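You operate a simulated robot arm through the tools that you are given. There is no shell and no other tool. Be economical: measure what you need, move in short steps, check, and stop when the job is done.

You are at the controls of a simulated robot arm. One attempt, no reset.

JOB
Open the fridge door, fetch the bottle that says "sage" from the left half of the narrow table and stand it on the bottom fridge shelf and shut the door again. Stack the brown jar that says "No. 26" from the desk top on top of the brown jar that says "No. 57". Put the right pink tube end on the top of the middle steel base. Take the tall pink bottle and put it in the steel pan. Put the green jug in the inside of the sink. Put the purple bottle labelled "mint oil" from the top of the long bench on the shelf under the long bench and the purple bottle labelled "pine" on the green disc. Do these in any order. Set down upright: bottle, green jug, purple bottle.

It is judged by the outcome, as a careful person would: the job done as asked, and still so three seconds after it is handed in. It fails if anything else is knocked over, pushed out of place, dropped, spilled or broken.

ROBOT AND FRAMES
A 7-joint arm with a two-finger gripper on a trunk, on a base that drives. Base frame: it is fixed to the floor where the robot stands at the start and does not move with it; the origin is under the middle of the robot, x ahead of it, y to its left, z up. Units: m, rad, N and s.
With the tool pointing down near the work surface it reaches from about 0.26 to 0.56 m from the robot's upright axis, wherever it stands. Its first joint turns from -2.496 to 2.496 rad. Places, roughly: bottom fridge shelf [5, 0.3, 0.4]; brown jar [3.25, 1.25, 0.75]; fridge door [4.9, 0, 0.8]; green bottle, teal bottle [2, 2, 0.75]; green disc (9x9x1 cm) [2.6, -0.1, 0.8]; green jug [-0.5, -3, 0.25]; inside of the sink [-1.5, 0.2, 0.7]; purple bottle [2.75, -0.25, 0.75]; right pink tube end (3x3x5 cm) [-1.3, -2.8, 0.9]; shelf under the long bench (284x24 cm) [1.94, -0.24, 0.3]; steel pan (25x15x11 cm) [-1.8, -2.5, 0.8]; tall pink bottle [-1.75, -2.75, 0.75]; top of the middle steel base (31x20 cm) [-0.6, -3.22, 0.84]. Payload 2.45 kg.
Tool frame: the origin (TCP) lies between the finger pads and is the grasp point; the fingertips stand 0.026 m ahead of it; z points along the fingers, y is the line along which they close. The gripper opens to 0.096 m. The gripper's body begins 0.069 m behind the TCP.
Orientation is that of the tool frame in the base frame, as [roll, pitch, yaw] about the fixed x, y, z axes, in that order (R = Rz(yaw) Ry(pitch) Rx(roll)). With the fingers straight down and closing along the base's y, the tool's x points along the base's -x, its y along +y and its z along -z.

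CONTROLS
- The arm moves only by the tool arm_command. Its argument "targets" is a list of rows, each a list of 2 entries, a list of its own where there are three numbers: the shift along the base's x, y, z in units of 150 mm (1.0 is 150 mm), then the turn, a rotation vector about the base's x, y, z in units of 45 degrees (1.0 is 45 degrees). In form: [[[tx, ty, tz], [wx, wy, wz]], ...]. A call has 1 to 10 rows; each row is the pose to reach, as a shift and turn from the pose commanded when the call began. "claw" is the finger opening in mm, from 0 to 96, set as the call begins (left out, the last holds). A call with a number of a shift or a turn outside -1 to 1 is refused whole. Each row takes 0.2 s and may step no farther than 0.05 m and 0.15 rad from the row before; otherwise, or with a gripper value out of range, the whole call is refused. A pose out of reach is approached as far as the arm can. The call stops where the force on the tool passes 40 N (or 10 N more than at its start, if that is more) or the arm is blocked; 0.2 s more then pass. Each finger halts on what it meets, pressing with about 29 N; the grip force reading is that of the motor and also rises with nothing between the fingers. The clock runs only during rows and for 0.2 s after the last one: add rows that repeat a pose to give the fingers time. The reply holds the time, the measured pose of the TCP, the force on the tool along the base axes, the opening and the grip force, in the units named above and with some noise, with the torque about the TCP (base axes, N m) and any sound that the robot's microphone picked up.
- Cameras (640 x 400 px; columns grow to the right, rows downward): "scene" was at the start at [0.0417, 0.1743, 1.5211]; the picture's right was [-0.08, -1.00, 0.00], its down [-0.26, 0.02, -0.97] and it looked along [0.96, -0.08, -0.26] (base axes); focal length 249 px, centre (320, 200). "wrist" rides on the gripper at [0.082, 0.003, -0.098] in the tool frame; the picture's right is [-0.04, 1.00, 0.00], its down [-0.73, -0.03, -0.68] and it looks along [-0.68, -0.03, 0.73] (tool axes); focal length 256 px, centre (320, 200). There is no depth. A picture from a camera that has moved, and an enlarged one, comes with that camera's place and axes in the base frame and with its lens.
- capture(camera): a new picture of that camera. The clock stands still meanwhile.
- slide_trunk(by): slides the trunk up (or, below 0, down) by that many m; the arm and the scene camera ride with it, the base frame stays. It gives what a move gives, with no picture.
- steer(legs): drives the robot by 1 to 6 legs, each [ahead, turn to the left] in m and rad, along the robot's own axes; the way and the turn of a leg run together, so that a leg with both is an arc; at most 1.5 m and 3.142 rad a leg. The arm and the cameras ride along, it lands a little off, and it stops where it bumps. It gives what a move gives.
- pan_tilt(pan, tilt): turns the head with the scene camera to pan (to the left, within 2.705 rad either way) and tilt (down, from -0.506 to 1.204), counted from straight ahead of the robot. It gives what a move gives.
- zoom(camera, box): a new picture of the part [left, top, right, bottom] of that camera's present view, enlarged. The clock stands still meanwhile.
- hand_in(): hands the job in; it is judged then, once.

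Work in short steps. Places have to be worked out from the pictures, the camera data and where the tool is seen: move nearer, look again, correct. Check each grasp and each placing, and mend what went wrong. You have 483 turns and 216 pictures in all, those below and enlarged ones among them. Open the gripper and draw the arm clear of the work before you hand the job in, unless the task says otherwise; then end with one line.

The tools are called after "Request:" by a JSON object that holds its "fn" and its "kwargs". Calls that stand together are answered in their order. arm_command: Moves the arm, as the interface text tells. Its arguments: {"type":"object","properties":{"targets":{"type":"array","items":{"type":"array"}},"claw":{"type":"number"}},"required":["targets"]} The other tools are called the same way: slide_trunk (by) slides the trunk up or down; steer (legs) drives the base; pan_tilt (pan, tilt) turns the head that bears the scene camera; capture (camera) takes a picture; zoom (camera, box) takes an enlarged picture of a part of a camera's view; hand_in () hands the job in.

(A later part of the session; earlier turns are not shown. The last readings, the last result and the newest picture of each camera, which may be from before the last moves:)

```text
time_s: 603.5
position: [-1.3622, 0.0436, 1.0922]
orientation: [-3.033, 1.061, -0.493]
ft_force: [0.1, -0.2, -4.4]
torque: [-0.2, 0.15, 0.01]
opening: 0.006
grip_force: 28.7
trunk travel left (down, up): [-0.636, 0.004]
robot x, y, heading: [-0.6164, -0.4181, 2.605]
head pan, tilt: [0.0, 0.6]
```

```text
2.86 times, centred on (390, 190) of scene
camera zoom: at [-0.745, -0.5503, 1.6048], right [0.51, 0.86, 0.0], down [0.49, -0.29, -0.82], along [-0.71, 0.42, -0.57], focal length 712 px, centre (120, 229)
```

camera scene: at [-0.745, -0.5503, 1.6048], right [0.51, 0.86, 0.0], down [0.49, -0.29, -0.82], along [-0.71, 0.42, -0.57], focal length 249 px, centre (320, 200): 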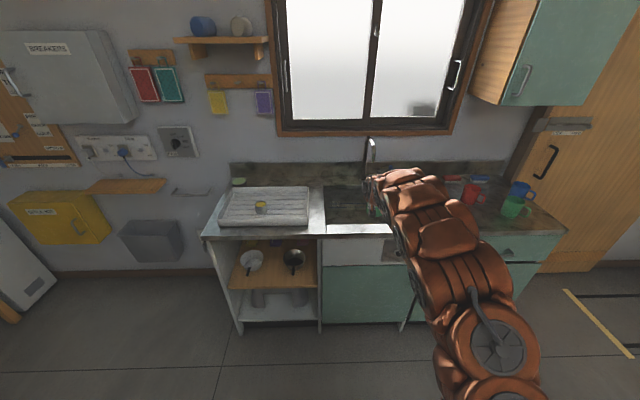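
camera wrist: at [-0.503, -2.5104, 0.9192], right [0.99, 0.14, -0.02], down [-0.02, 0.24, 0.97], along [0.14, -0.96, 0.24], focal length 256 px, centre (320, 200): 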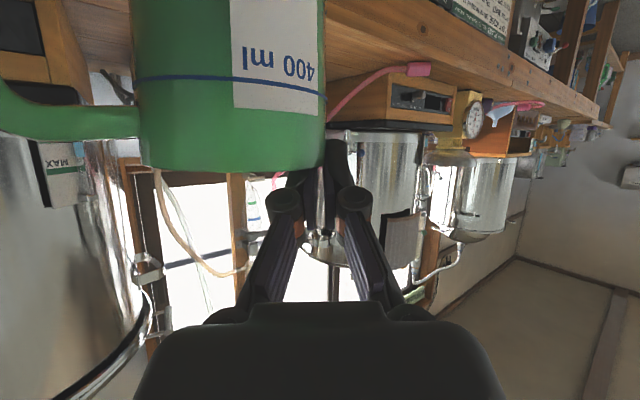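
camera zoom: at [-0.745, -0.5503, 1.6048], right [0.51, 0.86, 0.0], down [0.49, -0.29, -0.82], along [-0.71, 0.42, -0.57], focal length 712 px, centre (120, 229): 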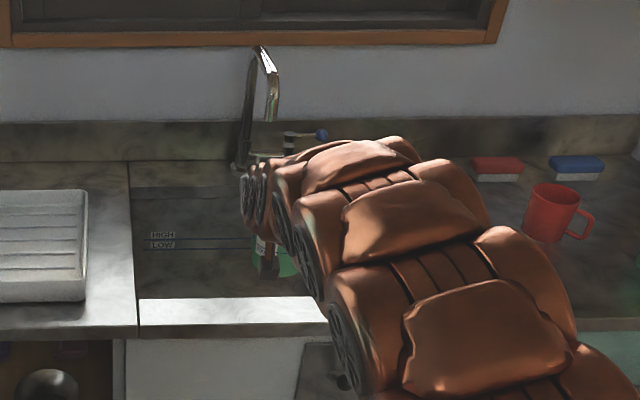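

Plan: jug centre to (s≈-1.46, l≈-0.66), clear of the spout and with the camera inside the basin edge. Drive 0.26 m forward, then shift left 9 cm.

Request:
{"fn": "steer", "kwargs": {"legs": [[0.262, 0]]}}

Request:
{"fn": "arm_command", "kwargs": {"targets": [[[-0.15, -0.26, 0], [0, 0, 0]], [[-0.295, -0.52, 0], [0, 0, 0]]]}}

Request:
{"fn": "capture", "kwargs": {"camera": "scene"}}

Request:
{"fn": "capture", "kwargs": {"camera": "wrist"}}

```text
time_s: 605.3
position: [-1.5802, 0.1761, 1.0936]
orientation: [-3.034, 1.063, -0.497]
ft_force: [0.6, 0.3, -1.1]
torque: [0.02, -0.03, -0.02]
opening: 0.0
grip_force: 28.1
trunk travel left (down, up): [-0.636, 0.004]
robot x, y, heading: [-0.8354, -0.2822, 2.597]
head pan, tilt: [0.0, 0.6]
```

```text
time_s: 605.9
position: [-1.6243, 0.0991, 1.0947]
orientation: [-3.022, 1.063, -0.487]
ft_force: [-0.4, -0.4, 0.7]
torque: [0.01, -0.06, 0.0]
opening: 0.0001
grip_force: 28.7
trunk travel left (down, up): [-0.636, 0.004]
robot x, y, heading: [-0.8355, -0.2823, 2.601]
head pan, tilt: [0.0, 0.6]
```

```text
20 pictures are left
camera scene: at [-0.967, -0.425, 1.6043], right [0.51, 0.86, 0.0], down [0.49, -0.29, -0.83], along [-0.71, 0.42, -0.56], focal length 249 px, centre (320, 200)
```

scene: 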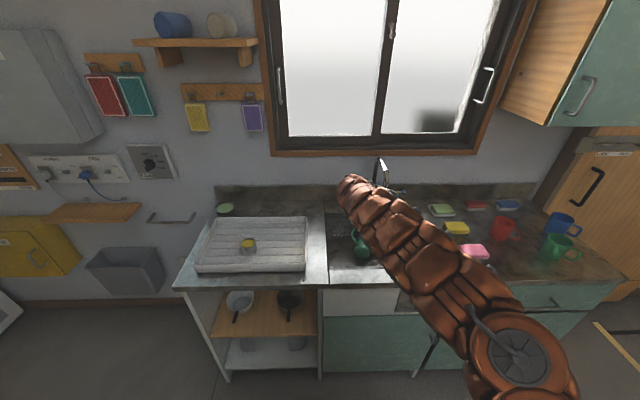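

```text
19 pictures are left
camera wrist: at [-1.5209, 0.0266, 1.071], right [-0.57, -0.82, -0.02], down [0.18, -0.16, 0.97], along [-0.8, 0.55, 0.24], focal length 256 px, centre (320, 200)
```

wrist: 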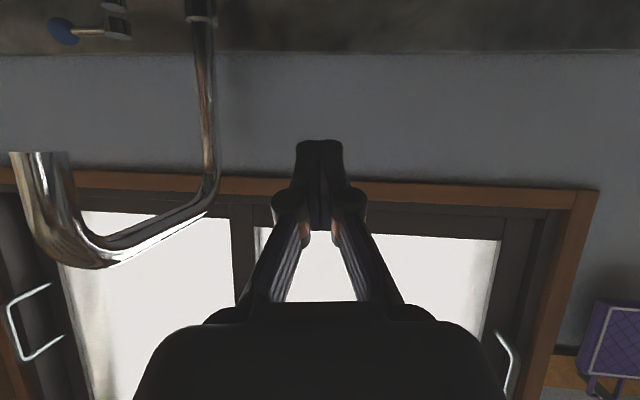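

The jug slipped off (gripper empty). There's something green in the basin — zoom.

Request:
{"fn": "zoom", "kwargs": {"camera": "scene", "box": [310, 190, 420, 290]}}

```text
4.00 times, centred on (365, 240) of scene
camera zoom: at [-0.967, -0.425, 1.6043], right [0.51, 0.86, 0.0], down [0.49, -0.29, -0.83], along [-0.71, 0.42, -0.56], focal length 996 px, centre (140, 40)
```

zoom: 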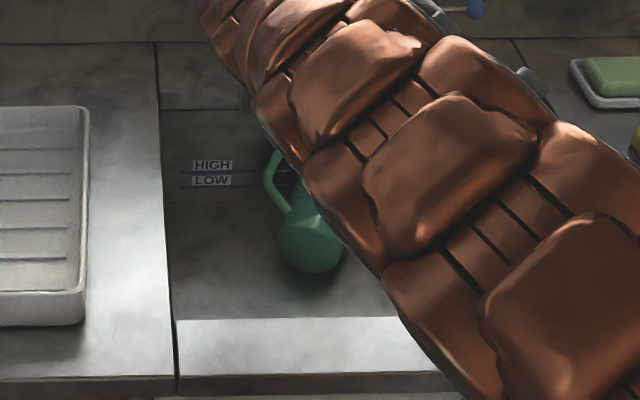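

The jug lies on its side in the basin (base toward me). I back away to see it fully.

Request:
{"fn": "steer", "kwargs": {"legs": [[-0.3, 0], [0, -0.5]]}}

Request:
{"fn": "pan_tilt", "kwargs": {"pan": 0.5, "tilt": 0.6}}

Request:
{"fn": "capture", "kwargs": {"camera": "scene"}}

```text
time_s: 609.4
position: [-1.0914, 0.2775, 1.094]
orientation: [-3.034, 1.063, -0.991]
ft_force: [0.1, 0.3, 0.1]
torque: [-0.01, 0.01, 0.01]
opening: 0.0001
grip_force: 28.6
trunk travel left (down, up): [-0.636, 0.004]
robot x, y, heading: [-0.5851, -0.4367, 2.106]
head pan, tilt: [0.0, 0.6]
```

```text
time_s: 610.3
position: [-1.091, 0.2778, 1.0933]
orientation: [-3.033, 1.062, -0.992]
ft_force: [0.0, 0.0, -0.6]
torque: [0.0, -0.01, 0.02]
opening: 0.0001
grip_force: 28.2
trunk travel left (down, up): [-0.636, 0.004]
robot x, y, heading: [-0.5854, -0.4341, 2.104]
head pan, tilt: [0.499, 0.6]
```

```text
17 pictures are left
camera scene: at [-0.7907, -0.5265, 1.6048], right [0.51, 0.86, 0.0], down [0.49, -0.29, -0.83], along [-0.71, 0.42, -0.56], focal length 249 px, centre (320, 200)
```

scene: 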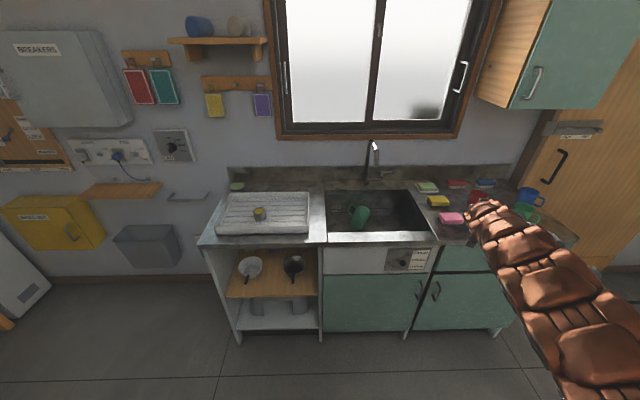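

Request:
{"fn": "zoom", "kwargs": {"camera": "scene", "box": [315, 180, 435, 250]}}

```text
5.33 times, centred on (375, 215) of scene
camera zoom: at [-0.7907, -0.5265, 1.6048], right [0.51, 0.86, 0.0], down [0.49, -0.29, -0.83], along [-0.71, 0.42, -0.56], focal length 1328 px, centre (27, 120)
```

zoom: 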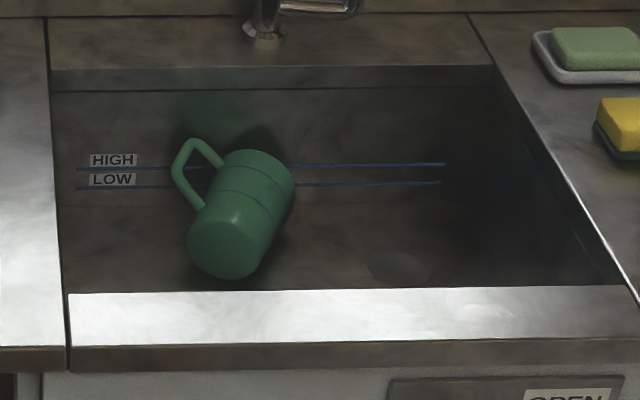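

The jug lies at about s -1.54, l -0.60 with its base toward me; its body is ~7.3 cm so I can grip it across. Plan: grip near the base with a steep tool (tilt ~20°), lift, rotate tool to horizontal (jug becomes upright), stand it on the free counter spot, then regrip from above and put it in the basin. First set the tool tilt.

Request:
{"fn": "arm_command", "kwargs": {"targets": [[[0.08, -0.12, 0], [-0.126, -0.082, 0]], [[0.16, -0.24, 0], [-0.252, -0.165, 0]], [[0.24, -0.36, 0], [-0.378, -0.248, 0]], [[0.32, -0.48, 0], [-0.505, -0.33, 0]], [[0.4, -0.6, 0], [-0.631, -0.412, 0]], [[0.47, -0.73, 0], [-0.757, -0.495, 0]]], "claw": 96}}

```text
time_s: 611.7
position: [-1.0224, 0.1664, 1.0954]
orientation: [-3.033, 0.352, -0.989]
ft_force: [-1.2, -1.1, 0.2]
torque: [-0.03, 0.01, -0.01]
opening: 0.0959
grip_force: 0.1
trunk travel left (down, up): [-0.636, 0.004]
robot x, y, heading: [-0.5796, -0.4361, 2.104]
head pan, tilt: [0.499, 0.6]
```

Now drive to the alignment point and lower left of the spout.

Request:
{"fn": "steer", "kwargs": {"legs": [[0, 0.885], [0.598, 0], [0, -0.73]]}}

Request:
{"fn": "arm_command", "kwargs": {"targets": [[[0.1, -0.15, -0.2], [0, 0, 0]]]}}

Request:
{"fn": "capture", "kwargs": {"camera": "wrist"}}

```text
time_s: 619.3
position: [-1.6966, 0.1773, 1.0944]
orientation: [-3.032, 0.353, -0.843]
ft_force: [-0.5, -0.1, -0.2]
torque: [0.01, 0.0, 0.04]
opening: 0.0959
grip_force: 0.0
trunk travel left (down, up): [-0.636, 0.004]
robot x, y, heading: [-1.1733, -0.3583, 2.251]
head pan, tilt: [0.499, 0.6]
```

```text
time_s: 619.7
position: [-1.6812, 0.1564, 1.0667]
orientation: [-3.035, 0.353, -0.844]
ft_force: [-0.1, 0.6, -0.1]
torque: [-0.01, 0.02, 0.04]
opening: 0.096
grip_force: 0.0
trunk travel left (down, up): [-0.636, 0.004]
robot x, y, heading: [-1.1699, -0.3497, 2.255]
head pan, tilt: [0.499, 0.6]
```

```text
15 pictures are left
camera wrist: at [-1.6174, 0.0628, 1.1309], right [-0.79, -0.6, -0.09], down [-0.33, 0.31, 0.89], along [-0.51, 0.74, -0.45], focal length 256 px, centre (320, 200)
```

wrist: 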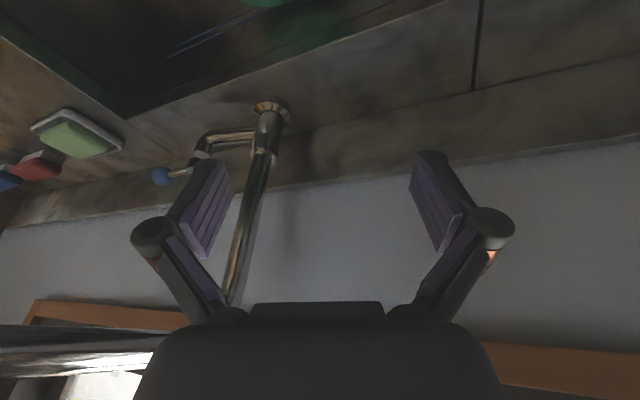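

The spout is up-left and I move down away from it. Lower into the basin.

Request:
{"fn": "slide_trunk", "kwargs": {"by": -0.24}}

Request:
{"fn": "capture", "kwargs": {"camera": "wrist"}}

```text
time_s: 622.2
position: [-1.6814, 0.1548, 0.8262]
orientation: [-3.033, 0.354, -0.844]
ft_force: [0.4, 0.1, -0.9]
torque: [0.01, -0.01, -0.03]
opening: 0.096
grip_force: 0.1
trunk travel left (down, up): [-0.396, 0.244]
robot x, y, heading: [-1.1723, -0.3547, 2.255]
head pan, tilt: [0.499, 0.6]
```

```text
14 pictures are left
camera wrist: at [-1.6174, 0.0621, 0.8911], right [-0.79, -0.6, -0.09], down [-0.33, 0.31, 0.89], along [-0.51, 0.73, -0.45], focal length 256 px, centre (320, 200)
```

wrist: 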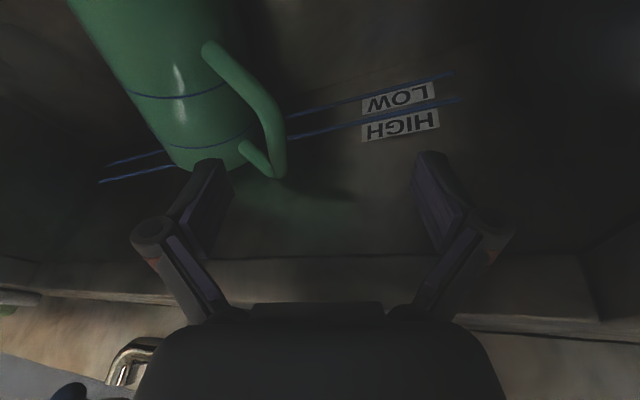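

The jug: base end ≈(-1.585,0.205), rim ≈(-1.64,0.31), handle up-left. I raise 3 cm, turn right 0.155 to align over its base end.

Request:
{"fn": "arm_command", "kwargs": {"targets": [[[0, 0, 0.2], [0, 0, 0]]]}}

Request:
{"fn": "steer", "kwargs": {"legs": [[0, -0.155]]}}

Request:
{"fn": "capture", "kwargs": {"camera": "wrist"}}

```text
time_s: 622.6
position: [-1.6814, 0.1564, 0.8558]
orientation: [-3.033, 0.353, -0.841]
ft_force: [0.5, -0.6, -0.5]
torque: [-0.01, 0.0, -0.03]
opening: 0.0961
grip_force: 0.0
trunk travel left (down, up): [-0.396, 0.244]
robot x, y, heading: [-1.1684, -0.3551, 2.25]
head pan, tilt: [0.499, 0.6]
```

```text
time_s: 623.7
position: [-1.5966, 0.2285, 0.8567]
orientation: [-3.033, 0.352, -0.998]
ft_force: [-0.4, -0.5, 0.1]
torque: [-0.04, 0.03, 0.0]
opening: 0.0961
grip_force: 0.0
trunk travel left (down, up): [-0.396, 0.244]
robot x, y, heading: [-1.1724, -0.3547, 2.101]
head pan, tilt: [0.499, 0.6]
```

```text
13 pictures are left
camera wrist: at [-1.548, 0.1272, 0.9212], right [-0.88, -0.47, -0.09], down [-0.28, 0.36, 0.89], along [-0.39, 0.8, -0.45], focal length 256 px, centre (320, 200)
```

wrist: 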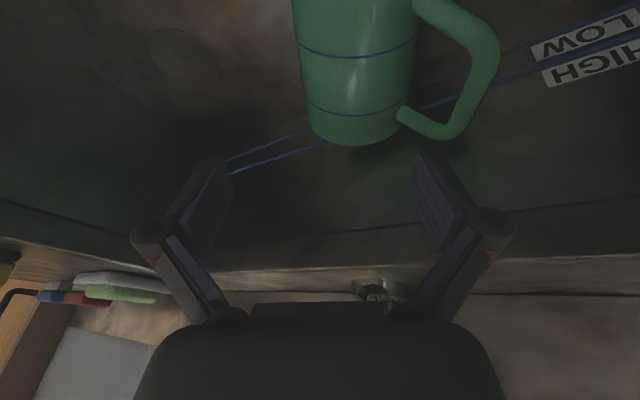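

The handle sticks out to the left along the whole body, so I'll grab the handle bar (parallel to the jug's axis) at about (-1.673, 0.178). Shift left 9 cm with a narrower opening.

Request:
{"fn": "arm_command", "kwargs": {"targets": [[[-0.17, -0.11, 0], [0, 0, 0]], [[-0.34, -0.225, 0], [0, 0, 0]], [[-0.507, -0.337, 0], [0, 0, 0]], [[-0.507, -0.337, -0.15], [0, 0, 0]]], "claw": 44}}

Request:
{"fn": "capture", "kwargs": {"camera": "wrist"}}

```text
time_s: 624.7
position: [-1.6694, 0.1767, 0.8357]
orientation: [-3.033, 0.353, -0.998]
ft_force: [-0.1, 0.6, 0.1]
torque: [0.03, 0.02, -0.01]
opening: 0.044
grip_force: 0.1
trunk travel left (down, up): [-0.396, 0.244]
robot x, y, heading: [-1.1736, -0.3525, 2.1]
head pan, tilt: [0.499, 0.6]
```

```text
12 pictures are left
camera wrist: at [-1.6207, 0.0754, 0.9001], right [-0.88, -0.47, -0.09], down [-0.28, 0.36, 0.89], along [-0.39, 0.8, -0.45], focal length 256 px, centre (320, 200)
```

wrist: 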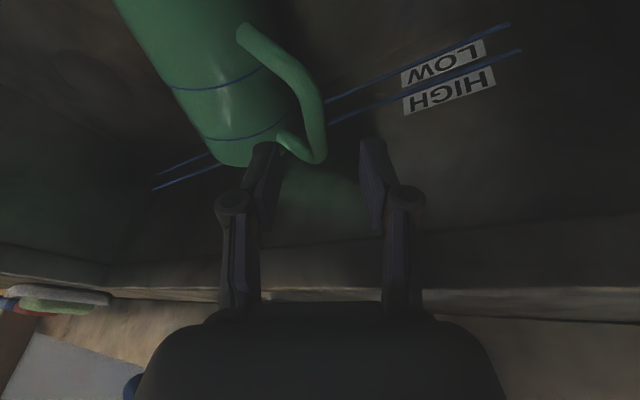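

The bar is centred between my fingers ~2 cm ahead. Narrow to 30 mm, move 2 cm ahead and lower over the bar carefully.

Request:
{"fn": "arm_command", "kwargs": {"targets": [[[-0.02, 0.13, 0], [0, 0, 0]], [[-0.02, 0.13, -0.13], [0, 0, 0]], [[-0.02, 0.13, -0.25], [0, 0, 0]], [[-0.02, 0.13, -0.33], [0, 0, 0]]], "claw": 31}}

Request:
{"fn": "capture", "kwargs": {"camera": "wrist"}}

```text
time_s: 625.8
position: [-1.6754, 0.1972, 0.7912]
orientation: [-3.034, 0.363, -1.001]
ft_force: [16.7, -17.8, 19.6]
torque: [-0.35, 0.76, 0.28]
opening: 0.0341
grip_force: 0.0
trunk travel left (down, up): [-0.396, 0.244]
robot x, y, heading: [-1.1729, -0.3545, 2.098]
head pan, tilt: [0.499, 0.6]
stopped in row 4: the force on the tool passed its limit at 43 N (the readings are from after the stop); the commanded pose is now the measured one
```

```text
11 pictures are left
camera wrist: at [-1.6265, 0.0957, 0.856], right [-0.88, -0.47, -0.09], down [-0.28, 0.35, 0.89], along [-0.39, 0.81, -0.44], focal length 256 px, centre (320, 200)
```

wrist: 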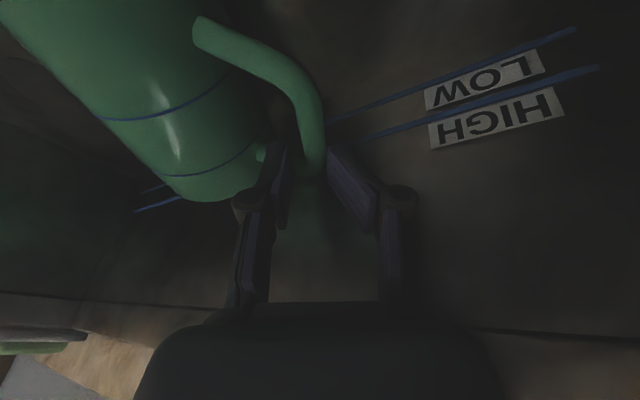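

Fingers straddle the handle bar. Ease up 2 mm and close.

Request:
{"fn": "arm_command", "kwargs": {"targets": [[[0, 0, 0.015], [0, 0, 0]], [[0, 0, 0.015], [0, 0, 0]], [[0, 0, 0.015], [0, 0, 0]], [[0, 0, 0.015], [0, 0, 0]], [[0, 0, 0.015], [0, 0, 0]]], "claw": 0}}

Request:
{"fn": "arm_command", "kwargs": {"targets": [[[0.04, -0.06, 0.1], [0, 0, 0]], [[0.08, -0.13, 0.25], [0, 0, 0]], [[0.12, -0.2, 0.45], [0, 0, 0]]]}}

Request:
{"fn": "capture", "kwargs": {"camera": "wrist"}}

```text
time_s: 627.0
position: [-1.6754, 0.1999, 0.7933]
orientation: [-3.036, 0.363, -1.001]
ft_force: [12.1, 5.9, 16.3]
torque: [-0.54, 1.54, -0.1]
opening: 0.0
grip_force: 28.6
trunk travel left (down, up): [-0.396, 0.244]
robot x, y, heading: [-1.1746, -0.3559, 2.101]
head pan, tilt: [0.499, 0.6]
```

```text
time_s: 627.8
position: [-1.6582, 0.167, 0.8576]
orientation: [-3.035, 0.359, -0.998]
ft_force: [0.3, 0.8, -1.2]
torque: [-0.01, -0.01, -0.03]
opening: 0.0
grip_force: 28.4
trunk travel left (down, up): [-0.396, 0.244]
robot x, y, heading: [-1.1745, -0.3552, 2.099]
head pan, tilt: [0.499, 0.6]
```

```text
10 pictures are left
camera wrist: at [-1.6086, 0.0667, 0.9225], right [-0.88, -0.48, -0.09], down [-0.28, 0.35, 0.89], along [-0.39, 0.81, -0.44], focal length 256 px, centre (320, 200)
```

wrist: 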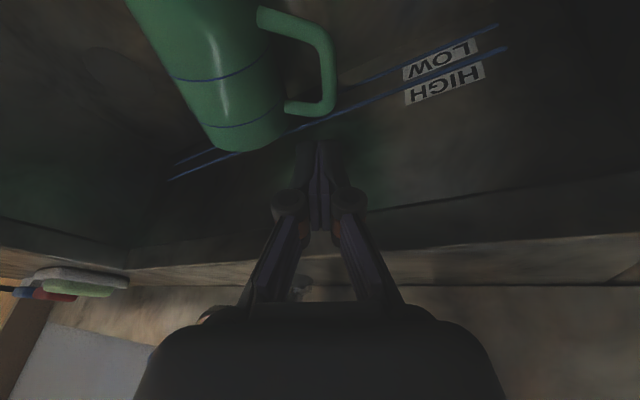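

It slipped off, but the handle now lies flat with a clear ~3 cm gap. Bar at (-1.663, 0.190), z≈0.738. Open to 44 mm and descend over it to z≈0.748.

Request:
{"fn": "arm_command", "kwargs": {"targets": [[[-0.033, 0.153, 0], [0, 0, 0]], [[-0.033, 0.153, -0.25], [0, 0, 0]], [[-0.033, 0.153, -0.5], [0, 0, 0]], [[-0.033, 0.153, -0.65], [0, 0, 0]], [[-0.033, 0.153, -0.73], [0, 0, 0]]], "claw": 44}}

Request:
{"fn": "arm_command", "kwargs": {"targets": [[[0, 0, 0], [0, 0, 0]], [[0, 0, 0], [0, 0, 0]], [[0, 0, 0], [0, 0, 0]], [[0, 0, 0], [0, 0, 0]], [[0, 0, 0], [0, 0, 0]]], "claw": 0}}

```text
time_s: 629.0
position: [-1.6618, 0.192, 0.7478]
orientation: [-3.033, 0.359, -0.999]
ft_force: [0.5, 0.5, 0.9]
torque: [-0.02, 0.01, 0.02]
opening: 0.0438
grip_force: 0.0
trunk travel left (down, up): [-0.396, 0.244]
robot x, y, heading: [-1.1751, -0.3539, 2.102]
head pan, tilt: [0.499, 0.6]
```

```text
time_s: 630.2
position: [-1.6622, 0.1914, 0.7491]
orientation: [-3.035, 0.361, -0.998]
ft_force: [-0.3, 0.3, -0.1]
torque: [-0.03, 0.0, 0.06]
opening: 0.0107
grip_force: 29.3
trunk travel left (down, up): [-0.396, 0.244]
robot x, y, heading: [-1.1738, -0.3505, 2.099]
head pan, tilt: [0.499, 0.6]
```

Handle gripped (10.7 mm). Lift 18 cm with the trunk and look.

Request:
{"fn": "slide_trunk", "kwargs": {"by": 0.18}}

Request:
{"fn": "capture", "kwargs": {"camera": "wrist"}}

```text
time_s: 632.2
position: [-1.661, 0.1916, 0.9287]
orientation: [-3.036, 0.362, -0.998]
ft_force: [1.1, 0.2, -1.0]
torque: [-0.02, 0.06, 0.01]
opening: 0.011
grip_force: 28.5
trunk travel left (down, up): [-0.576, 0.064]
robot x, y, heading: [-1.1722, -0.3566, 2.101]
head pan, tilt: [0.499, 0.6]
```

```text
9 pictures are left
camera wrist: at [-1.6136, 0.0909, 0.9928], right [-0.88, -0.47, -0.09], down [-0.28, 0.35, 0.89], along [-0.39, 0.81, -0.44], focal length 256 px, centre (320, 200)
```

wrist: 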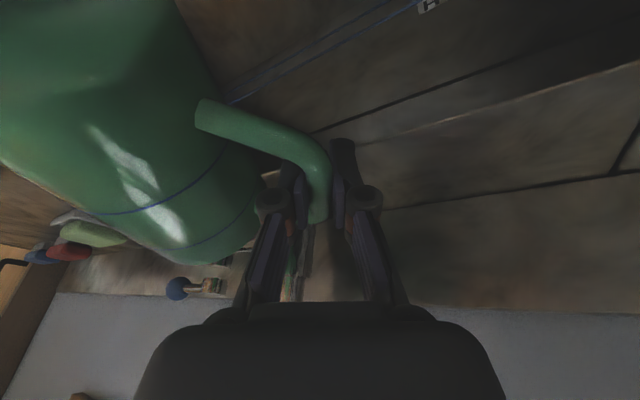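

Jug hangs securely by its handle. It's under the spout, so first swing left a bit, then raise, then back out.

Request:
{"fn": "steer", "kwargs": {"legs": [[0, 0.1], [-0.06, 0]]}}

Request:
{"fn": "slide_trunk", "kwargs": {"by": 0.06}}

Request:
{"fn": "arm_command", "kwargs": {"targets": [[[0.04, -0.06, 0.2], [0, 0, 0]], [[0.08, -0.12, 0.4], [0, 0, 0]], [[0.12, -0.18, 0.6], [0, 0, 0]]]}}

Request:
{"fn": "steer", "kwargs": {"legs": [[-0.45, 0]]}}

```text
time_s: 633.7
position: [-1.6779, 0.095, 0.9291]
orientation: [-3.035, 0.36, -0.903]
ft_force: [-0.5, 0.0, -0.2]
torque: [-0.06, 0.11, -0.01]
opening: 0.0109
grip_force: 29.0
trunk travel left (down, up): [-0.576, 0.064]
robot x, y, heading: [-1.137, -0.4037, 2.199]
head pan, tilt: [0.499, 0.6]
```

```text
time_s: 634.7
position: [-1.6779, 0.0951, 0.9886]
orientation: [-3.036, 0.36, -0.903]
ft_force: [-0.7, 0.5, -1.1]
torque: [-0.01, 0.1, -0.04]
opening: 0.0111
grip_force: 29.2
trunk travel left (down, up): [-0.636, 0.004]
robot x, y, heading: [-1.138, -0.4025, 2.197]
head pan, tilt: [0.499, 0.6]
```

```text
time_s: 635.5
position: [-1.6582, 0.0658, 1.0789]
orientation: [-3.035, 0.361, -0.902]
ft_force: [0.4, 1.3, -1.2]
torque: [-0.05, 0.08, -0.02]
opening: 0.011
grip_force: 29.3
trunk travel left (down, up): [-0.636, 0.004]
robot x, y, heading: [-1.1384, -0.4077, 2.202]
head pan, tilt: [0.499, 0.6]
```

```text
time_s: 638.2
position: [-1.389, -0.3016, 1.0791]
orientation: [-3.034, 0.359, -0.909]
ft_force: [-0.7, 1.1, -1.6]
torque: [0.01, 0.11, 0.03]
opening: 0.0108
grip_force: 28.6
trunk travel left (down, up): [-0.636, 0.004]
robot x, y, heading: [-0.8692, -0.774, 2.186]
head pan, tilt: [0.499, 0.6]
```

Clear of the counter. Rotate the tool toward horizontal (jug becomes upright), extending slightly.

Request:
{"fn": "arm_command", "kwargs": {"targets": [[[-0.05, 0.06, -0.05], [0.13, 0.102, 0]], [[-0.1, 0.12, -0.1], [0.26, 0.204, 0]], [[-0.15, 0.18, -0.15], [0.395, 0.307, 0]], [[-0.2, 0.24, -0.2], [0.526, 0.41, 0]], [[-0.25, 0.3, -0.25], [0.658, 0.512, 0]], [[-0.3, 0.36, -0.3], [0.789, 0.614, 0]]]}}

Request:
{"fn": "arm_command", "kwargs": {"targets": [[[-0.05, 0.06, -0.05], [0.12, 0.092, 0]], [[-0.1, 0.12, -0.1], [0.24, 0.184, 0]], [[-0.15, 0.18, -0.15], [0.355, 0.276, 0]], [[-0.2, 0.24, -0.2], [0.47, 0.366, 0]]]}}

Request:
{"fn": "capture", "kwargs": {"camera": "wrist"}}

```text
time_s: 639.6
position: [-1.4323, -0.2473, 1.0329]
orientation: [-3.027, 1.146, -0.903]
ft_force: [0.4, 0.0, -1.5]
torque: [-0.04, 0.08, 0.03]
opening: 0.0109
grip_force: 29.1
trunk travel left (down, up): [-0.636, 0.004]
robot x, y, heading: [-0.8723, -0.7744, 2.192]
head pan, tilt: [0.499, 0.6]
```

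```text
time_s: 640.6
position: [-1.4639, -0.2101, 1.0036]
orientation: [0.096, 1.524, 2.222]
ft_force: [-0.2, -0.3, -0.6]
torque: [-0.08, 0.05, 0.03]
opening: 0.0109
grip_force: 29.4
trunk travel left (down, up): [-0.636, 0.004]
robot x, y, heading: [-0.8714, -0.7725, 2.189]
head pan, tilt: [0.499, 0.6]
```

```text
8 pictures are left
camera wrist: at [-1.4162, -0.2929, 0.9196], right [-0.85, -0.53, 0.04], down [0.4, -0.59, 0.7], along [-0.34, 0.61, 0.71], focal length 256 px, centre (320, 200)
```

wrist: 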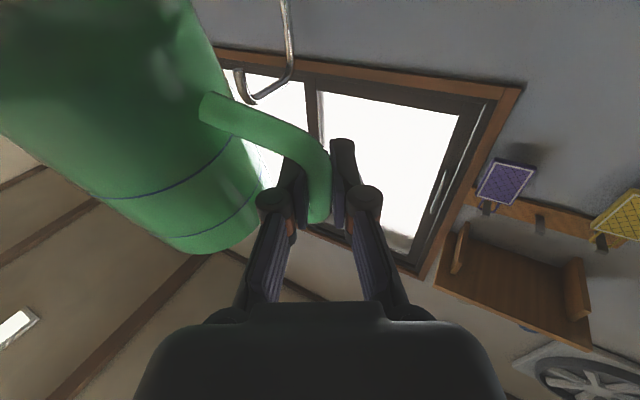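

Tool now at ~93°, so the jug leans ~18° forward. Tilt 0.28 rad more to make it upright.

Request:
{"fn": "arm_command", "kwargs": {"targets": [[[0, 0, 0], [0.14, 0.11, 0]], [[0, 0, 0], [0.28, 0.22, 0]], [[0, 0, 0], [0.28, 0.22, 0]]]}}

Request:
{"fn": "pan_tilt", "kwargs": {"pan": 0.2, "tilt": 0.6}}

Request:
{"fn": "capture", "kwargs": {"camera": "scene"}}

```text
time_s: 641.4
position: [-1.4649, -0.2097, 1.0043]
orientation: [0.11, 1.247, 2.234]
ft_force: [-0.5, 0.2, -0.9]
torque: [-0.04, 0.06, 0.0]
opening: 0.011
grip_force: 29.2
trunk travel left (down, up): [-0.636, 0.004]
robot x, y, heading: [-0.8706, -0.7693, 2.192]
head pan, tilt: [0.499, 0.6]
```

```text
time_s: 642.2
position: [-1.4651, -0.2106, 1.0038]
orientation: [0.111, 1.247, 2.233]
ft_force: [-0.8, -0.3, -0.9]
torque: [-0.06, 0.02, 0.0]
opening: 0.0109
grip_force: 28.7
trunk travel left (down, up): [-0.636, 0.004]
robot x, y, heading: [-0.8718, -0.7753, 2.19]
head pan, tilt: [0.201, 0.6]
```

```text
7 pictures are left
camera scene: at [-1.056, -0.8594, 1.6048], right [0.68, 0.73, 0.0], down [0.41, -0.38, -0.82], along [-0.6, 0.56, -0.57], focal length 249 px, centre (320, 200)
```

scene: 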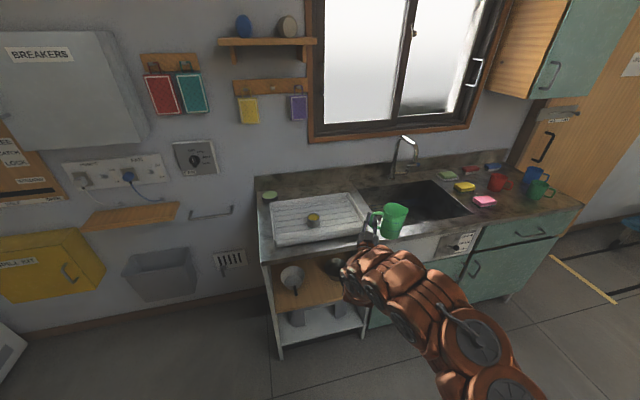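

The jug is upright in the hand. I drive to the free counter spot on the right of the sink to stand it there first.

Request:
{"fn": "steer", "kwargs": {"legs": [[0, -1.328], [1.177, 0], [0, 1.765]]}}

Request:
{"fn": "arm_command", "kwargs": {"targets": [[[0, 0, 0], [-0.05, -0.11, 0]], [[0, 0, 0], [-0.1, -0.2, 0]]]}}

Request:
{"fn": "steer", "kwargs": {"legs": [[0.17, 0]]}}

Request:
{"fn": "pan_tilt", "kwargs": {"pan": 0.0, "tilt": 0.7}}

Request:
{"fn": "capture", "kwargs": {"camera": "scene"}}

```text
time_s: 655.8
position: [-0.8942, 0.3691, 1.0038]
orientation: [0.11, 1.25, 2.705]
ft_force: [1.1, -0.6, -2.1]
torque: [-0.07, 0.02, 0.0]
opening: 0.0109
grip_force: 28.4
trunk travel left (down, up): [-0.636, 0.004]
robot x, y, heading: [-0.1096, 0.1377, 2.661]
head pan, tilt: [0.201, 0.6]
```

```text
time_s: 656.4
position: [-0.8939, 0.3697, 1.0021]
orientation: [0.14, 1.427, 2.733]
ft_force: [1.2, 0.2, -0.9]
torque: [-0.13, 0.03, 0.0]
opening: 0.0109
grip_force: 29.1
trunk travel left (down, up): [-0.636, 0.004]
robot x, y, heading: [-0.1097, 0.1337, 2.662]
head pan, tilt: [0.201, 0.6]
```

```text
time_s: 657.9
position: [-1.0456, 0.448, 1.0036]
orientation: [0.142, 1.424, 2.736]
ft_force: [0.0, 0.4, -0.9]
torque: [-0.07, 0.01, -0.03]
opening: 0.011
grip_force: 29.3
trunk travel left (down, up): [-0.636, 0.004]
robot x, y, heading: [-0.2627, 0.2168, 2.656]
head pan, tilt: [0.201, 0.6]
```

```text
time_s: 658.6
position: [-1.0445, 0.4478, 1.0024]
orientation: [0.142, 1.424, 2.734]
ft_force: [-0.3, -0.1, -1.7]
torque: [-0.08, -0.01, 0.03]
opening: 0.0109
grip_force: 28.9
trunk travel left (down, up): [-0.636, 0.004]
robot x, y, heading: [-0.2628, 0.2158, 2.662]
head pan, tilt: [0.0, 0.7]
```

```text
6 pictures are left
camera scene: at [-0.3786, 0.0704, 1.5962], right [0.46, 0.89, 0.0], down [0.57, -0.3, -0.77], along [-0.68, 0.35, -0.64], focal length 249 px, centre (320, 200)
```

scene: 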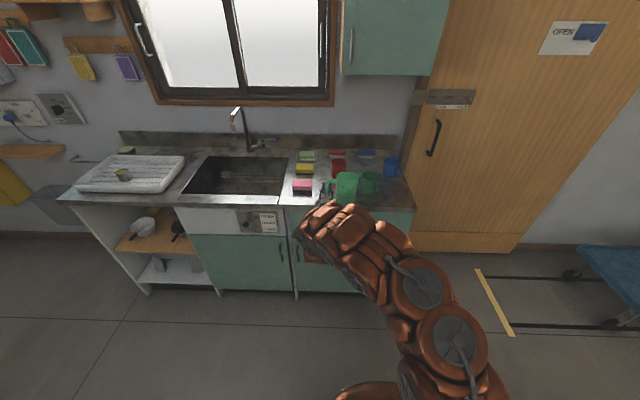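

Request:
{"fn": "zoom", "kwargs": {"camera": "scene", "box": [270, 150, 430, 240]}}

```text
4.00 times, centred on (350, 195) of scene
camera zoom: at [-0.3786, 0.0704, 1.5962], right [0.46, 0.89, 0.0], down [0.57, -0.3, -0.77], along [-0.68, 0.35, -0.64], focal length 996 px, centre (200, 220)
```

zoom: 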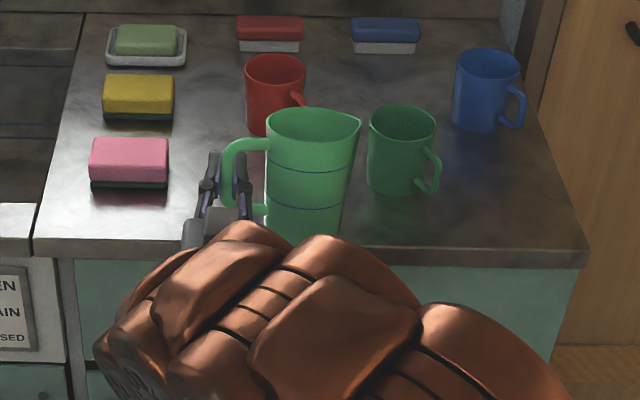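

The jug is upright, aligned with the free spot. Drive 11.5 cm forward, then lower gently to the counter.

Request:
{"fn": "steer", "kwargs": {"legs": [[0.115, 0]]}}

Request:
{"fn": "arm_command", "kwargs": {"targets": [[[0, 0, -0.12], [0, 0, 0]], [[0, 0, -0.25], [0, 0, 0]]]}}

Request:
{"fn": "arm_command", "kwargs": {"targets": [[[0, 0, -0.05], [0, 0, 0]], [[0, 0, -0.1], [0, 0, 0]], [[0, 0, -0.15], [0, 0, 0]]]}}

```text
time_s: 659.8
position: [-1.1453, 0.5008, 1.0038]
orientation: [0.141, 1.424, 2.735]
ft_force: [0.1, 0.1, -1.5]
torque: [-0.11, 0.04, 0.03]
opening: 0.0111
grip_force: 29.3
trunk travel left (down, up): [-0.636, 0.004]
robot x, y, heading: [-0.3613, 0.2663, 2.661]
head pan, tilt: [0.0, 0.7]
```

```text
time_s: 660.4
position: [-1.1461, 0.501, 0.9676]
orientation: [0.145, 1.425, 2.736]
ft_force: [0.3, 0.8, -0.5]
torque: [-0.09, 0.01, -0.02]
opening: 0.0112
grip_force: 28.6
trunk travel left (down, up): [-0.636, 0.004]
robot x, y, heading: [-0.3633, 0.2713, 2.659]
head pan, tilt: [0.0, 0.7]
```

```text
time_s: 661.2
position: [-1.1462, 0.5001, 0.9456]
orientation: [0.141, 1.421, 2.738]
ft_force: [0.3, -4.7, 18.5]
torque: [0.92, 0.1, -0.01]
opening: 0.0116
grip_force: 29.2
trunk travel left (down, up): [-0.636, 0.004]
robot x, y, heading: [-0.3591, 0.2662, 2.663]
head pan, tilt: [0.0, 0.7]
```

Base contact detected. Ease and open the fingers to 30 mm.

Request:
{"fn": "arm_command", "kwargs": {"targets": [[[0, 0, 0], [0, 0, 0]], [[0, 0, 0], [0, 0, 0]], [[0, 0, 0], [0, 0, 0]], [[0, 0, 0], [0, 0, 0]]], "claw": 30}}

Request:
{"fn": "zoom", "kwargs": {"camera": "scene", "box": [270, 150, 430, 240]}}

```text
time_s: 662.2
position: [-1.1457, 0.5007, 0.9428]
orientation: [0.144, 1.424, 2.734]
ft_force: [-0.2, -0.5, -1.2]
torque: [0.01, -0.03, 0.02]
opening: 0.03
grip_force: 0.0
trunk travel left (down, up): [-0.636, 0.004]
robot x, y, heading: [-0.3654, 0.2673, 2.661]
head pan, tilt: [0.0, 0.7]
```

```text
4.00 times, centred on (350, 195) of scene
camera zoom: at [-0.4795, 0.1233, 1.5961], right [0.46, 0.89, 0.0], down [0.57, -0.3, -0.76], along [-0.68, 0.36, -0.64], focal length 996 px, centre (200, 220)
```

zoom: 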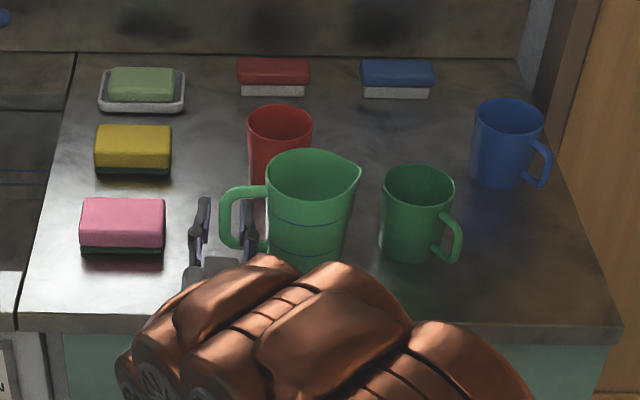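

The jug stands upright on the counter, clear of the cups. Back off and reorient the tool to vertical for a top grasp.

Request:
{"fn": "steer", "kwargs": {"legs": [[-0.3, 0]]}}

Request:
{"fn": "arm_command", "kwargs": {"targets": [[[0.1, -0.05, 0.1], [-0.065, -0.15, 0]], [[0.2, -0.1, 0.2], [-0.13, -0.3, 0]], [[0.3, -0.15, 0.3], [-0.195, -0.45, 0]], [[0.4, -0.2, 0.4], [-0.26, -0.6, 0]], [[0.5, -0.24, 0.5], [-0.325, -0.75, 0]], [[0.6, -0.29, 0.6], [-0.388, -0.898, 0]]]}}

Request:
{"fn": "arm_command", "kwargs": {"targets": [[[0.1, -0.05, 0.1], [-0.065, -0.15, 0]], [[0.2, -0.1, 0.2], [-0.13, -0.3, 0]], [[0.3, -0.15, 0.3], [-0.195, -0.45, 0]], [[0.4, -0.2, 0.4], [-0.26, -0.6, 0]], [[0.4, -0.2, 0.5], [-0.325, -0.75, 0]], [[0.4, -0.2, 0.5], [-0.388, -0.898, 0]]]}}

```text
time_s: 664.3
position: [-0.8698, 0.3557, 0.9443]
orientation: [0.141, 1.425, 2.736]
ft_force: [0.7, -0.5, 0.6]
torque: [0.0, 0.01, -0.01]
opening: 0.0301
grip_force: 0.0
trunk travel left (down, up): [-0.636, 0.004]
robot x, y, heading: [-0.0825, 0.1248, 2.662]
head pan, tilt: [0.0, 0.7]
```

```text
time_s: 665.7
position: [-0.7786, 0.3116, 1.0351]
orientation: [-3.003, 0.946, -0.407]
ft_force: [-1.1, 0.3, -1.0]
torque: [0.01, -0.01, -0.05]
opening: 0.03
grip_force: 0.1
trunk travel left (down, up): [-0.636, 0.004]
robot x, y, heading: [-0.0867, 0.1242, 2.664]
head pan, tilt: [0.0, 0.7]
```

```text
time_s: 667.1
position: [-0.7194, 0.2813, 1.1075]
orientation: [-3.003, 0.176, -0.411]
ft_force: [-0.9, -0.8, -1.1]
torque: [0.0, 0.02, 0.01]
opening: 0.03
grip_force: 0.2
trunk travel left (down, up): [-0.636, 0.004]
robot x, y, heading: [-0.0844, 0.1253, 2.659]
head pan, tilt: [0.0, 0.7]
```

Straighten the tool to vertical and yaw it 45° so that the fingers avoid the handle.

Request:
{"fn": "arm_command", "kwargs": {"targets": [[[0, 0, 0], [-0.126, -0.067, 0]], [[0, 0, 0], [-0.252, -0.134, 0]]], "claw": 96}}

Request:
{"fn": "arm_command", "kwargs": {"targets": [[[0, 0, 0], [0, 0, -0.17]], [[0, 0, 0], [0, 0, -0.34]], [[0, 0, 0], [0, 0, -0.51]], [[0, 0, 0], [0, 0, -0.68]], [[0, 0, 0], [0, 0, -0.85]], [[0, 0, 0], [0, 0, -1.0]]]}}

```text
time_s: 667.7
position: [-0.7211, 0.2829, 1.1089]
orientation: [3.141, 0.006, -0.421]
ft_force: [-0.6, -0.5, 0.3]
torque: [0.0, 0.01, -0.03]
opening: 0.0847
grip_force: 0.0
trunk travel left (down, up): [-0.636, 0.004]
robot x, y, heading: [-0.0886, 0.1242, 2.661]
head pan, tilt: [0.0, 0.7]
```

```text
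time_s: 669.1
position: [-0.721, 0.2826, 1.1079]
orientation: [3.141, 0.003, -1.208]
ft_force: [-0.2, -1.1, 0.3]
torque: [0.02, 0.0, 0.03]
opening: 0.0961
grip_force: 0.1
trunk travel left (down, up): [-0.636, 0.004]
robot x, y, heading: [-0.0876, 0.1192, 2.665]
head pan, tilt: [0.0, 0.7]
```

Drive over the jug and refine with a wrist view.

Request:
{"fn": "steer", "kwargs": {"legs": [[0.45, 0]]}}

Request:
{"fn": "arm_command", "kwargs": {"targets": [[[-0.04, 0.25, 0], [0, 0, 0]], [[-0.09, 0.5, 0], [0, 0, 0]], [[-0.13, 0.74, 0], [0, 0, 0]]]}}

Request:
{"fn": "capture", "kwargs": {"camera": "wrist"}}

```text
time_s: 671.8
position: [-1.1216, 0.4809, 1.1097]
orientation: [-3.141, 0.001, -1.197]
ft_force: [1.0, 0.0, 1.0]
torque: [0.0, 0.04, 0.0]
opening: 0.0961
grip_force: 0.1
trunk travel left (down, up): [-0.636, 0.004]
robot x, y, heading: [-0.4802, 0.3255, 2.673]
head pan, tilt: [0.0, 0.7]
```

```text
time_s: 672.6
position: [-1.1385, 0.5914, 1.1076]
orientation: [-3.141, 0.001, -1.193]
ft_force: [0.0, -0.8, -0.6]
torque: [0.01, 0.02, -0.02]
opening: 0.0963
grip_force: 0.1
trunk travel left (down, up): [-0.636, 0.004]
robot x, y, heading: [-0.4861, 0.3274, 2.676]
head pan, tilt: [0.0, 0.7]
```

```text
3 pictures are left
camera wrist: at [-1.1103, 0.5133, 1.2079], right [-0.94, -0.33, 0.0], down [-0.24, 0.69, 0.68], along [-0.22, 0.64, -0.73], focal length 256 px, centre (320, 200)
```

wrist: 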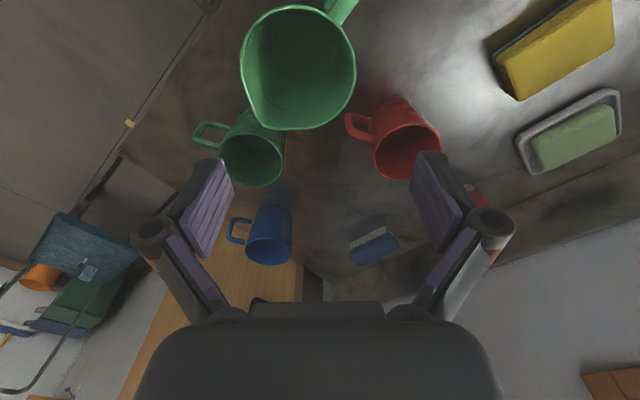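

Only 3 pictures left. Jug centre ≈(-1.114,0.573), rim ~9 cm wide. I pinch its near-side wall deeply with the vertical tool: TCP to (-1.074,0.587).

Request:
{"fn": "arm_command", "kwargs": {"targets": [[[0.22, -0.015, 0], [0, 0, 0]], [[0.43, -0.03, 0], [0, 0, 0]], [[0.43, -0.03, -0.3], [0, 0, 0]], [[0.43, -0.03, -0.55], [0, 0, 0]], [[0.43, -0.03, -0.8], [0, 0, 0]], [[0.43, -0.03, -0.95], [0, 0, 0]]], "claw": 44}}

```text
time_s: 674.0
position: [-1.0735, 0.5848, 0.9657]
orientation: [-3.14, 0.002, -1.193]
ft_force: [0.0, -0.6, 0.1]
torque: [-0.03, -0.02, -0.04]
opening: 0.0439
grip_force: 0.1
trunk travel left (down, up): [-0.636, 0.004]
robot x, y, heading: [-0.4888, 0.3298, 2.677]
head pan, tilt: [0.0, 0.7]
```

No contact on the way. Close on the wall.

Request:
{"fn": "arm_command", "kwargs": {"targets": [[[0, 0, 0], [0, 0, 0]], [[0, 0, 0], [0, 0, 0]], [[0, 0, 0], [0, 0, 0]], [[0, 0, 0], [0, 0, 0]], [[0, 0, 0], [0, 0, 0]], [[0, 0, 0], [0, 0, 0]]], "claw": 0}}

Request:
{"fn": "arm_command", "kwargs": {"targets": [[[0, 0, 0.1], [0, 0, 0]], [[0, 0, 0.2], [0, 0, 0]]]}}

```text
time_s: 675.4
position: [-1.0747, 0.5846, 0.9672]
orientation: [3.14, 0.006, -1.195]
ft_force: [0.5, -2.7, 8.9]
torque: [-0.68, 0.44, 0.19]
opening: 0.0067
grip_force: 29.3
trunk travel left (down, up): [-0.636, 0.004]
robot x, y, heading: [-0.4867, 0.3298, 2.674]
head pan, tilt: [0.0, 0.7]
```

```text
time_s: 676.0
position: [-1.0737, 0.5851, 0.9954]
orientation: [-3.14, 0.002, -1.194]
ft_force: [-0.3, 0.9, -1.1]
torque: [0.05, -0.06, -0.02]
opening: 0.0066
grip_force: 29.5
trunk travel left (down, up): [-0.636, 0.004]
robot x, y, heading: [-0.4834, 0.3314, 2.672]
head pan, tilt: [0.0, 0.7]
```

Request:
{"fn": "arm_command", "kwargs": {"targets": [[[0, 0, 0.2], [0, 0, 0]], [[0, 0, 0.4], [0, 0, 0]]]}}

Request:
{"fn": "capture", "kwargs": {"camera": "wrist"}}

```text
time_s: 676.6
position: [-1.0753, 0.586, 1.0593]
orientation: [-3.141, 0.003, -1.195]
ft_force: [0.2, 0.1, -1.0]
torque: [0.04, -0.07, 0.02]
opening: 0.0066
grip_force: 29.1
trunk travel left (down, up): [-0.636, 0.004]
robot x, y, heading: [-0.4876, 0.3282, 2.674]
head pan, tilt: [0.0, 0.7]
```

```text
2 pictures are left
camera wrist: at [-1.0477, 0.5081, 1.1584], right [-0.94, -0.33, 0.0], down [-0.24, 0.69, 0.68], along [-0.22, 0.64, -0.73], focal length 256 px, centre (320, 200)
```

wrist: 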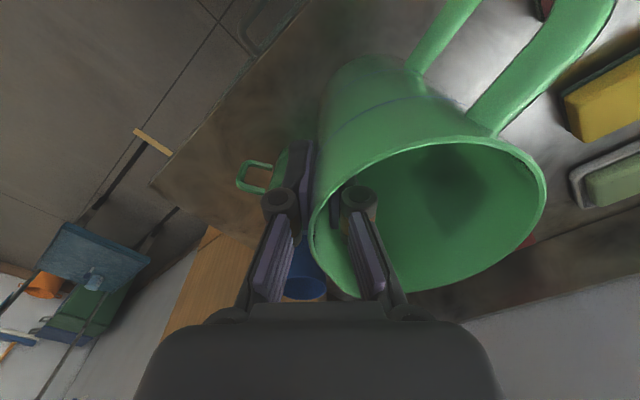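

Jug held by its wall, nearly upright (~8° lean), base ≈0.14 m below the TCP. Raise, back off, and drive round to the sink.

Request:
{"fn": "arm_command", "kwargs": {"targets": [[[0, 0, 0.2], [0, 0, 0]], [[0, 0, 0.4], [0, 0, 0]]]}}

Request:
{"fn": "steer", "kwargs": {"legs": [[-0.3, 0], [0, 1.52], [0.61, 0], [0, -1.57]]}}

```text
time_s: 677.2
position: [-1.076, 0.5866, 1.1181]
orientation: [3.14, 0.005, -1.194]
ft_force: [-0.6, 0.9, -1.1]
torque: [0.04, -0.04, 0.01]
opening: 0.0064
grip_force: 28.6
trunk travel left (down, up): [-0.636, 0.004]
robot x, y, heading: [-0.4841, 0.3304, 2.67]
head pan, tilt: [0.0, 0.7]
```

```text
time_s: 689.8
position: [-1.1031, -0.0464, 1.1194]
orientation: [3.14, 0.002, -1.248]
ft_force: [-0.1, 0.1, -1.1]
torque: [0.02, -0.04, -0.02]
opening: 0.0059
grip_force: 28.9
trunk travel left (down, up): [-0.636, 0.004]
robot x, y, heading: [-0.528, -0.3353, 2.622]
head pan, tilt: [0.0, 0.7]
```

Still holding. Drive forward 0.445 over the basin.

Request:
{"fn": "steer", "kwargs": {"legs": [[0.3, 0], [0.145, 0]]}}

Request:
{"fn": "slide_trunk", "kwargs": {"by": -0.15}}

```text
time_s: 692.8
position: [-1.478, 0.1937, 1.1189]
orientation: [-3.14, 0.002, -1.269]
ft_force: [0.6, 0.1, -1.4]
torque: [0.03, -0.03, 0.02]
opening: 0.0057
grip_force: 28.7
trunk travel left (down, up): [-0.636, 0.004]
robot x, y, heading: [-0.9055, -0.1112, 2.599]
head pan, tilt: [0.0, 0.7]
```

```text
time_s: 694.6
position: [-1.4786, 0.192, 0.9681]
orientation: [-3.142, 0.004, -1.268]
ft_force: [-0.3, 0.1, -0.8]
torque: [0.03, -0.05, -0.02]
opening: 0.0058
grip_force: 29.3
trunk travel left (down, up): [-0.486, 0.154]
robot x, y, heading: [-0.9083, -0.1095, 2.6]
head pan, tilt: [0.0, 0.7]
```

The jug is entering the basin. One check picture.

Request:
{"fn": "zoom", "kwargs": {"camera": "scene", "box": [240, 120, 480, 270]}}

```text
2.67 times, centred on (360, 195) of scene
camera zoom: at [-1.0327, -0.2461, 1.4462], right [0.52, 0.86, 0.0], down [0.55, -0.33, -0.76], along [-0.65, 0.4, -0.64], focal length 664 px, centre (213, 213)
```

zoom: 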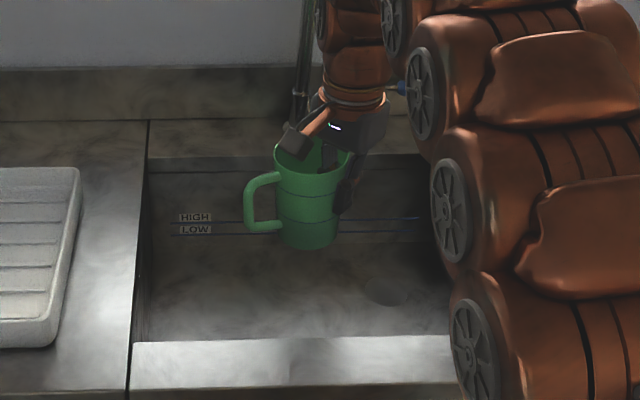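

Jug upright above the basin floor. Lower further, then gently to contact.

Request:
{"fn": "slide_trunk", "kwargs": {"by": -0.08}}

Request:
{"fn": "arm_command", "kwargs": {"targets": [[[0, 0, -0.05], [0, 0, 0]], [[0, 0, -0.1], [0, 0, 0]], [[0, 0, -0.15], [0, 0, 0]]]}}

Request:
{"fn": "arm_command", "kwargs": {"targets": [[[0, 0, -0.03], [0, 0, 0]], [[0, 0, -0.06], [0, 0, 0]]]}}

```text
time_s: 695.7
position: [-1.478, 0.1928, 0.8887]
orientation: [3.141, 0.004, -1.269]
ft_force: [-0.4, -0.1, -1.3]
torque: [0.03, -0.05, 0.0]
opening: 0.0061
grip_force: 28.8
trunk travel left (down, up): [-0.406, 0.234]
robot x, y, heading: [-0.9084, -0.1074, 2.598]
head pan, tilt: [0.0, 0.7]
```

```text
time_s: 696.5
position: [-1.4789, 0.1925, 0.8665]
orientation: [-3.141, 0.003, -1.27]
ft_force: [0.2, 0.4, -0.7]
torque: [0.05, -0.04, -0.02]
opening: 0.0059
grip_force: 29.2
trunk travel left (down, up): [-0.406, 0.234]
robot x, y, heading: [-0.9056, -0.1117, 2.599]
head pan, tilt: [0.0, 0.7]
```

```text
time_s: 697.1
position: [-1.4788, 0.1929, 0.8581]
orientation: [3.14, 0.006, -1.27]
ft_force: [-0.5, 0.0, -1.4]
torque: [0.01, -0.04, 0.01]
opening: 0.0062
grip_force: 28.8
trunk travel left (down, up): [-0.406, 0.234]
robot x, y, heading: [-0.9083, -0.1064, 2.601]
head pan, tilt: [0.0, 0.7]
```

Request:
{"fn": "arm_command", "kwargs": {"targets": [[[0, 0, -0.03], [0, 0, 0]], [[0, 0, -0.06], [0, 0, 0]], [[0, 0, -0.09], [0, 0, 0]]]}}

Request:
{"fn": "arm_command", "kwargs": {"targets": [[[0, 0, -0.03], [0, 0, 0]], [[0, 0, -0.05], [0, 0, 0]]]}}

```text
time_s: 697.9
position: [-1.4794, 0.1915, 0.845]
orientation: [3.14, 0.002, -1.268]
ft_force: [-0.8, 0.2, -1.2]
torque: [0.05, -0.06, 0.03]
opening: 0.006
grip_force: 28.7
trunk travel left (down, up): [-0.406, 0.234]
robot x, y, heading: [-0.9046, -0.1056, 2.598]
head pan, tilt: [0.0, 0.7]
```

```text
time_s: 698.5
position: [-1.4782, 0.1917, 0.8363]
orientation: [3.14, 0.004, -1.268]
ft_force: [0.9, -0.6, -0.7]
torque: [0.0, -0.05, 0.02]
opening: 0.006
grip_force: 28.8
trunk travel left (down, up): [-0.406, 0.234]
robot x, y, heading: [-0.9055, -0.1101, 2.598]
head pan, tilt: [0.0, 0.7]
```

Request:
{"fn": "arm_command", "kwargs": {"targets": [[[0, 0, -0.03], [0, 0, 0]], [[0, 0, -0.05], [0, 0, 0]]]}}

Request:
{"fn": "arm_command", "kwargs": {"targets": [[[0, 0, -0.03], [0, 0, 0]], [[0, 0, -0.05], [0, 0, 0]]]}}

Request:
{"fn": "arm_command", "kwargs": {"targets": [[[0, 0, -0.03], [0, 0, 0]], [[0, 0, -0.05], [0, 0, 0]]]}}

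```text
time_s: 699.1
position: [-1.4786, 0.1912, 0.8292]
orientation: [3.141, 0.005, -1.267]
ft_force: [0.3, 0.1, -1.3]
torque: [0.03, -0.05, -0.03]
opening: 0.006
grip_force: 28.8
trunk travel left (down, up): [-0.406, 0.234]
robot x, y, heading: [-0.9092, -0.1065, 2.599]
head pan, tilt: [0.0, 0.7]
```

```text
time_s: 699.7
position: [-1.478, 0.1909, 0.8227]
orientation: [-3.14, 0.005, -1.269]
ft_force: [-0.2, -0.3, -0.5]
torque: [0.04, -0.04, 0.0]
opening: 0.0061
grip_force: 29.4
trunk travel left (down, up): [-0.406, 0.234]
robot x, y, heading: [-0.9098, -0.1101, 2.599]
head pan, tilt: [0.0, 0.7]
```

```text
time_s: 700.3
position: [-1.4788, 0.1925, 0.8135]
orientation: [-3.141, 0.002, -1.268]
ft_force: [-0.5, -0.3, -0.5]
torque: [0.02, -0.06, 0.0]
opening: 0.0063
grip_force: 28.8
trunk travel left (down, up): [-0.406, 0.234]
robot x, y, heading: [-0.9074, -0.1056, 2.598]
head pan, tilt: [0.0, 0.7]
```

Request:
{"fn": "arm_command", "kwargs": {"targets": [[[0, 0, -0.03], [0, 0, 0]], [[0, 0, -0.05], [0, 0, 0]]]}}

Request:
{"fn": "arm_command", "kwargs": {"targets": [[[0, 0, -0.03], [0, 0, 0]], [[0, 0, -0.05], [0, 0, 0]]]}}

Request:
{"fn": "arm_command", "kwargs": {"targets": [[[0, 0, -0.03], [0, 0, 0]], [[0, 0, -0.05], [0, 0, 0]]]}}

```text
time_s: 700.9
position: [-1.479, 0.1927, 0.8058]
orientation: [3.141, 0.005, -1.268]
ft_force: [0.3, 0.0, -1.1]
torque: [0.0, -0.05, -0.02]
opening: 0.0059
grip_force: 28.7
trunk travel left (down, up): [-0.406, 0.234]
robot x, y, heading: [-0.9068, -0.11, 2.594]
head pan, tilt: [0.0, 0.7]
```

```text
time_s: 701.5
position: [-1.4776, 0.1926, 0.7981]
orientation: [3.141, 0.003, -1.269]
ft_force: [0.4, -0.5, -0.5]
torque: [0.07, -0.04, 0.0]
opening: 0.0058
grip_force: 28.9
trunk travel left (down, up): [-0.406, 0.234]
robot x, y, heading: [-0.9077, -0.1131, 2.599]
head pan, tilt: [0.0, 0.7]
```

```text
time_s: 702.1
position: [-1.4796, 0.1912, 0.791]
orientation: [3.141, 0.006, -1.268]
ft_force: [-0.8, 0.2, -1.2]
torque: [0.04, -0.06, 0.04]
opening: 0.006
grip_force: 28.8
trunk travel left (down, up): [-0.406, 0.234]
robot x, y, heading: [-0.9075, -0.1032, 2.599]
head pan, tilt: [0.0, 0.7]
```

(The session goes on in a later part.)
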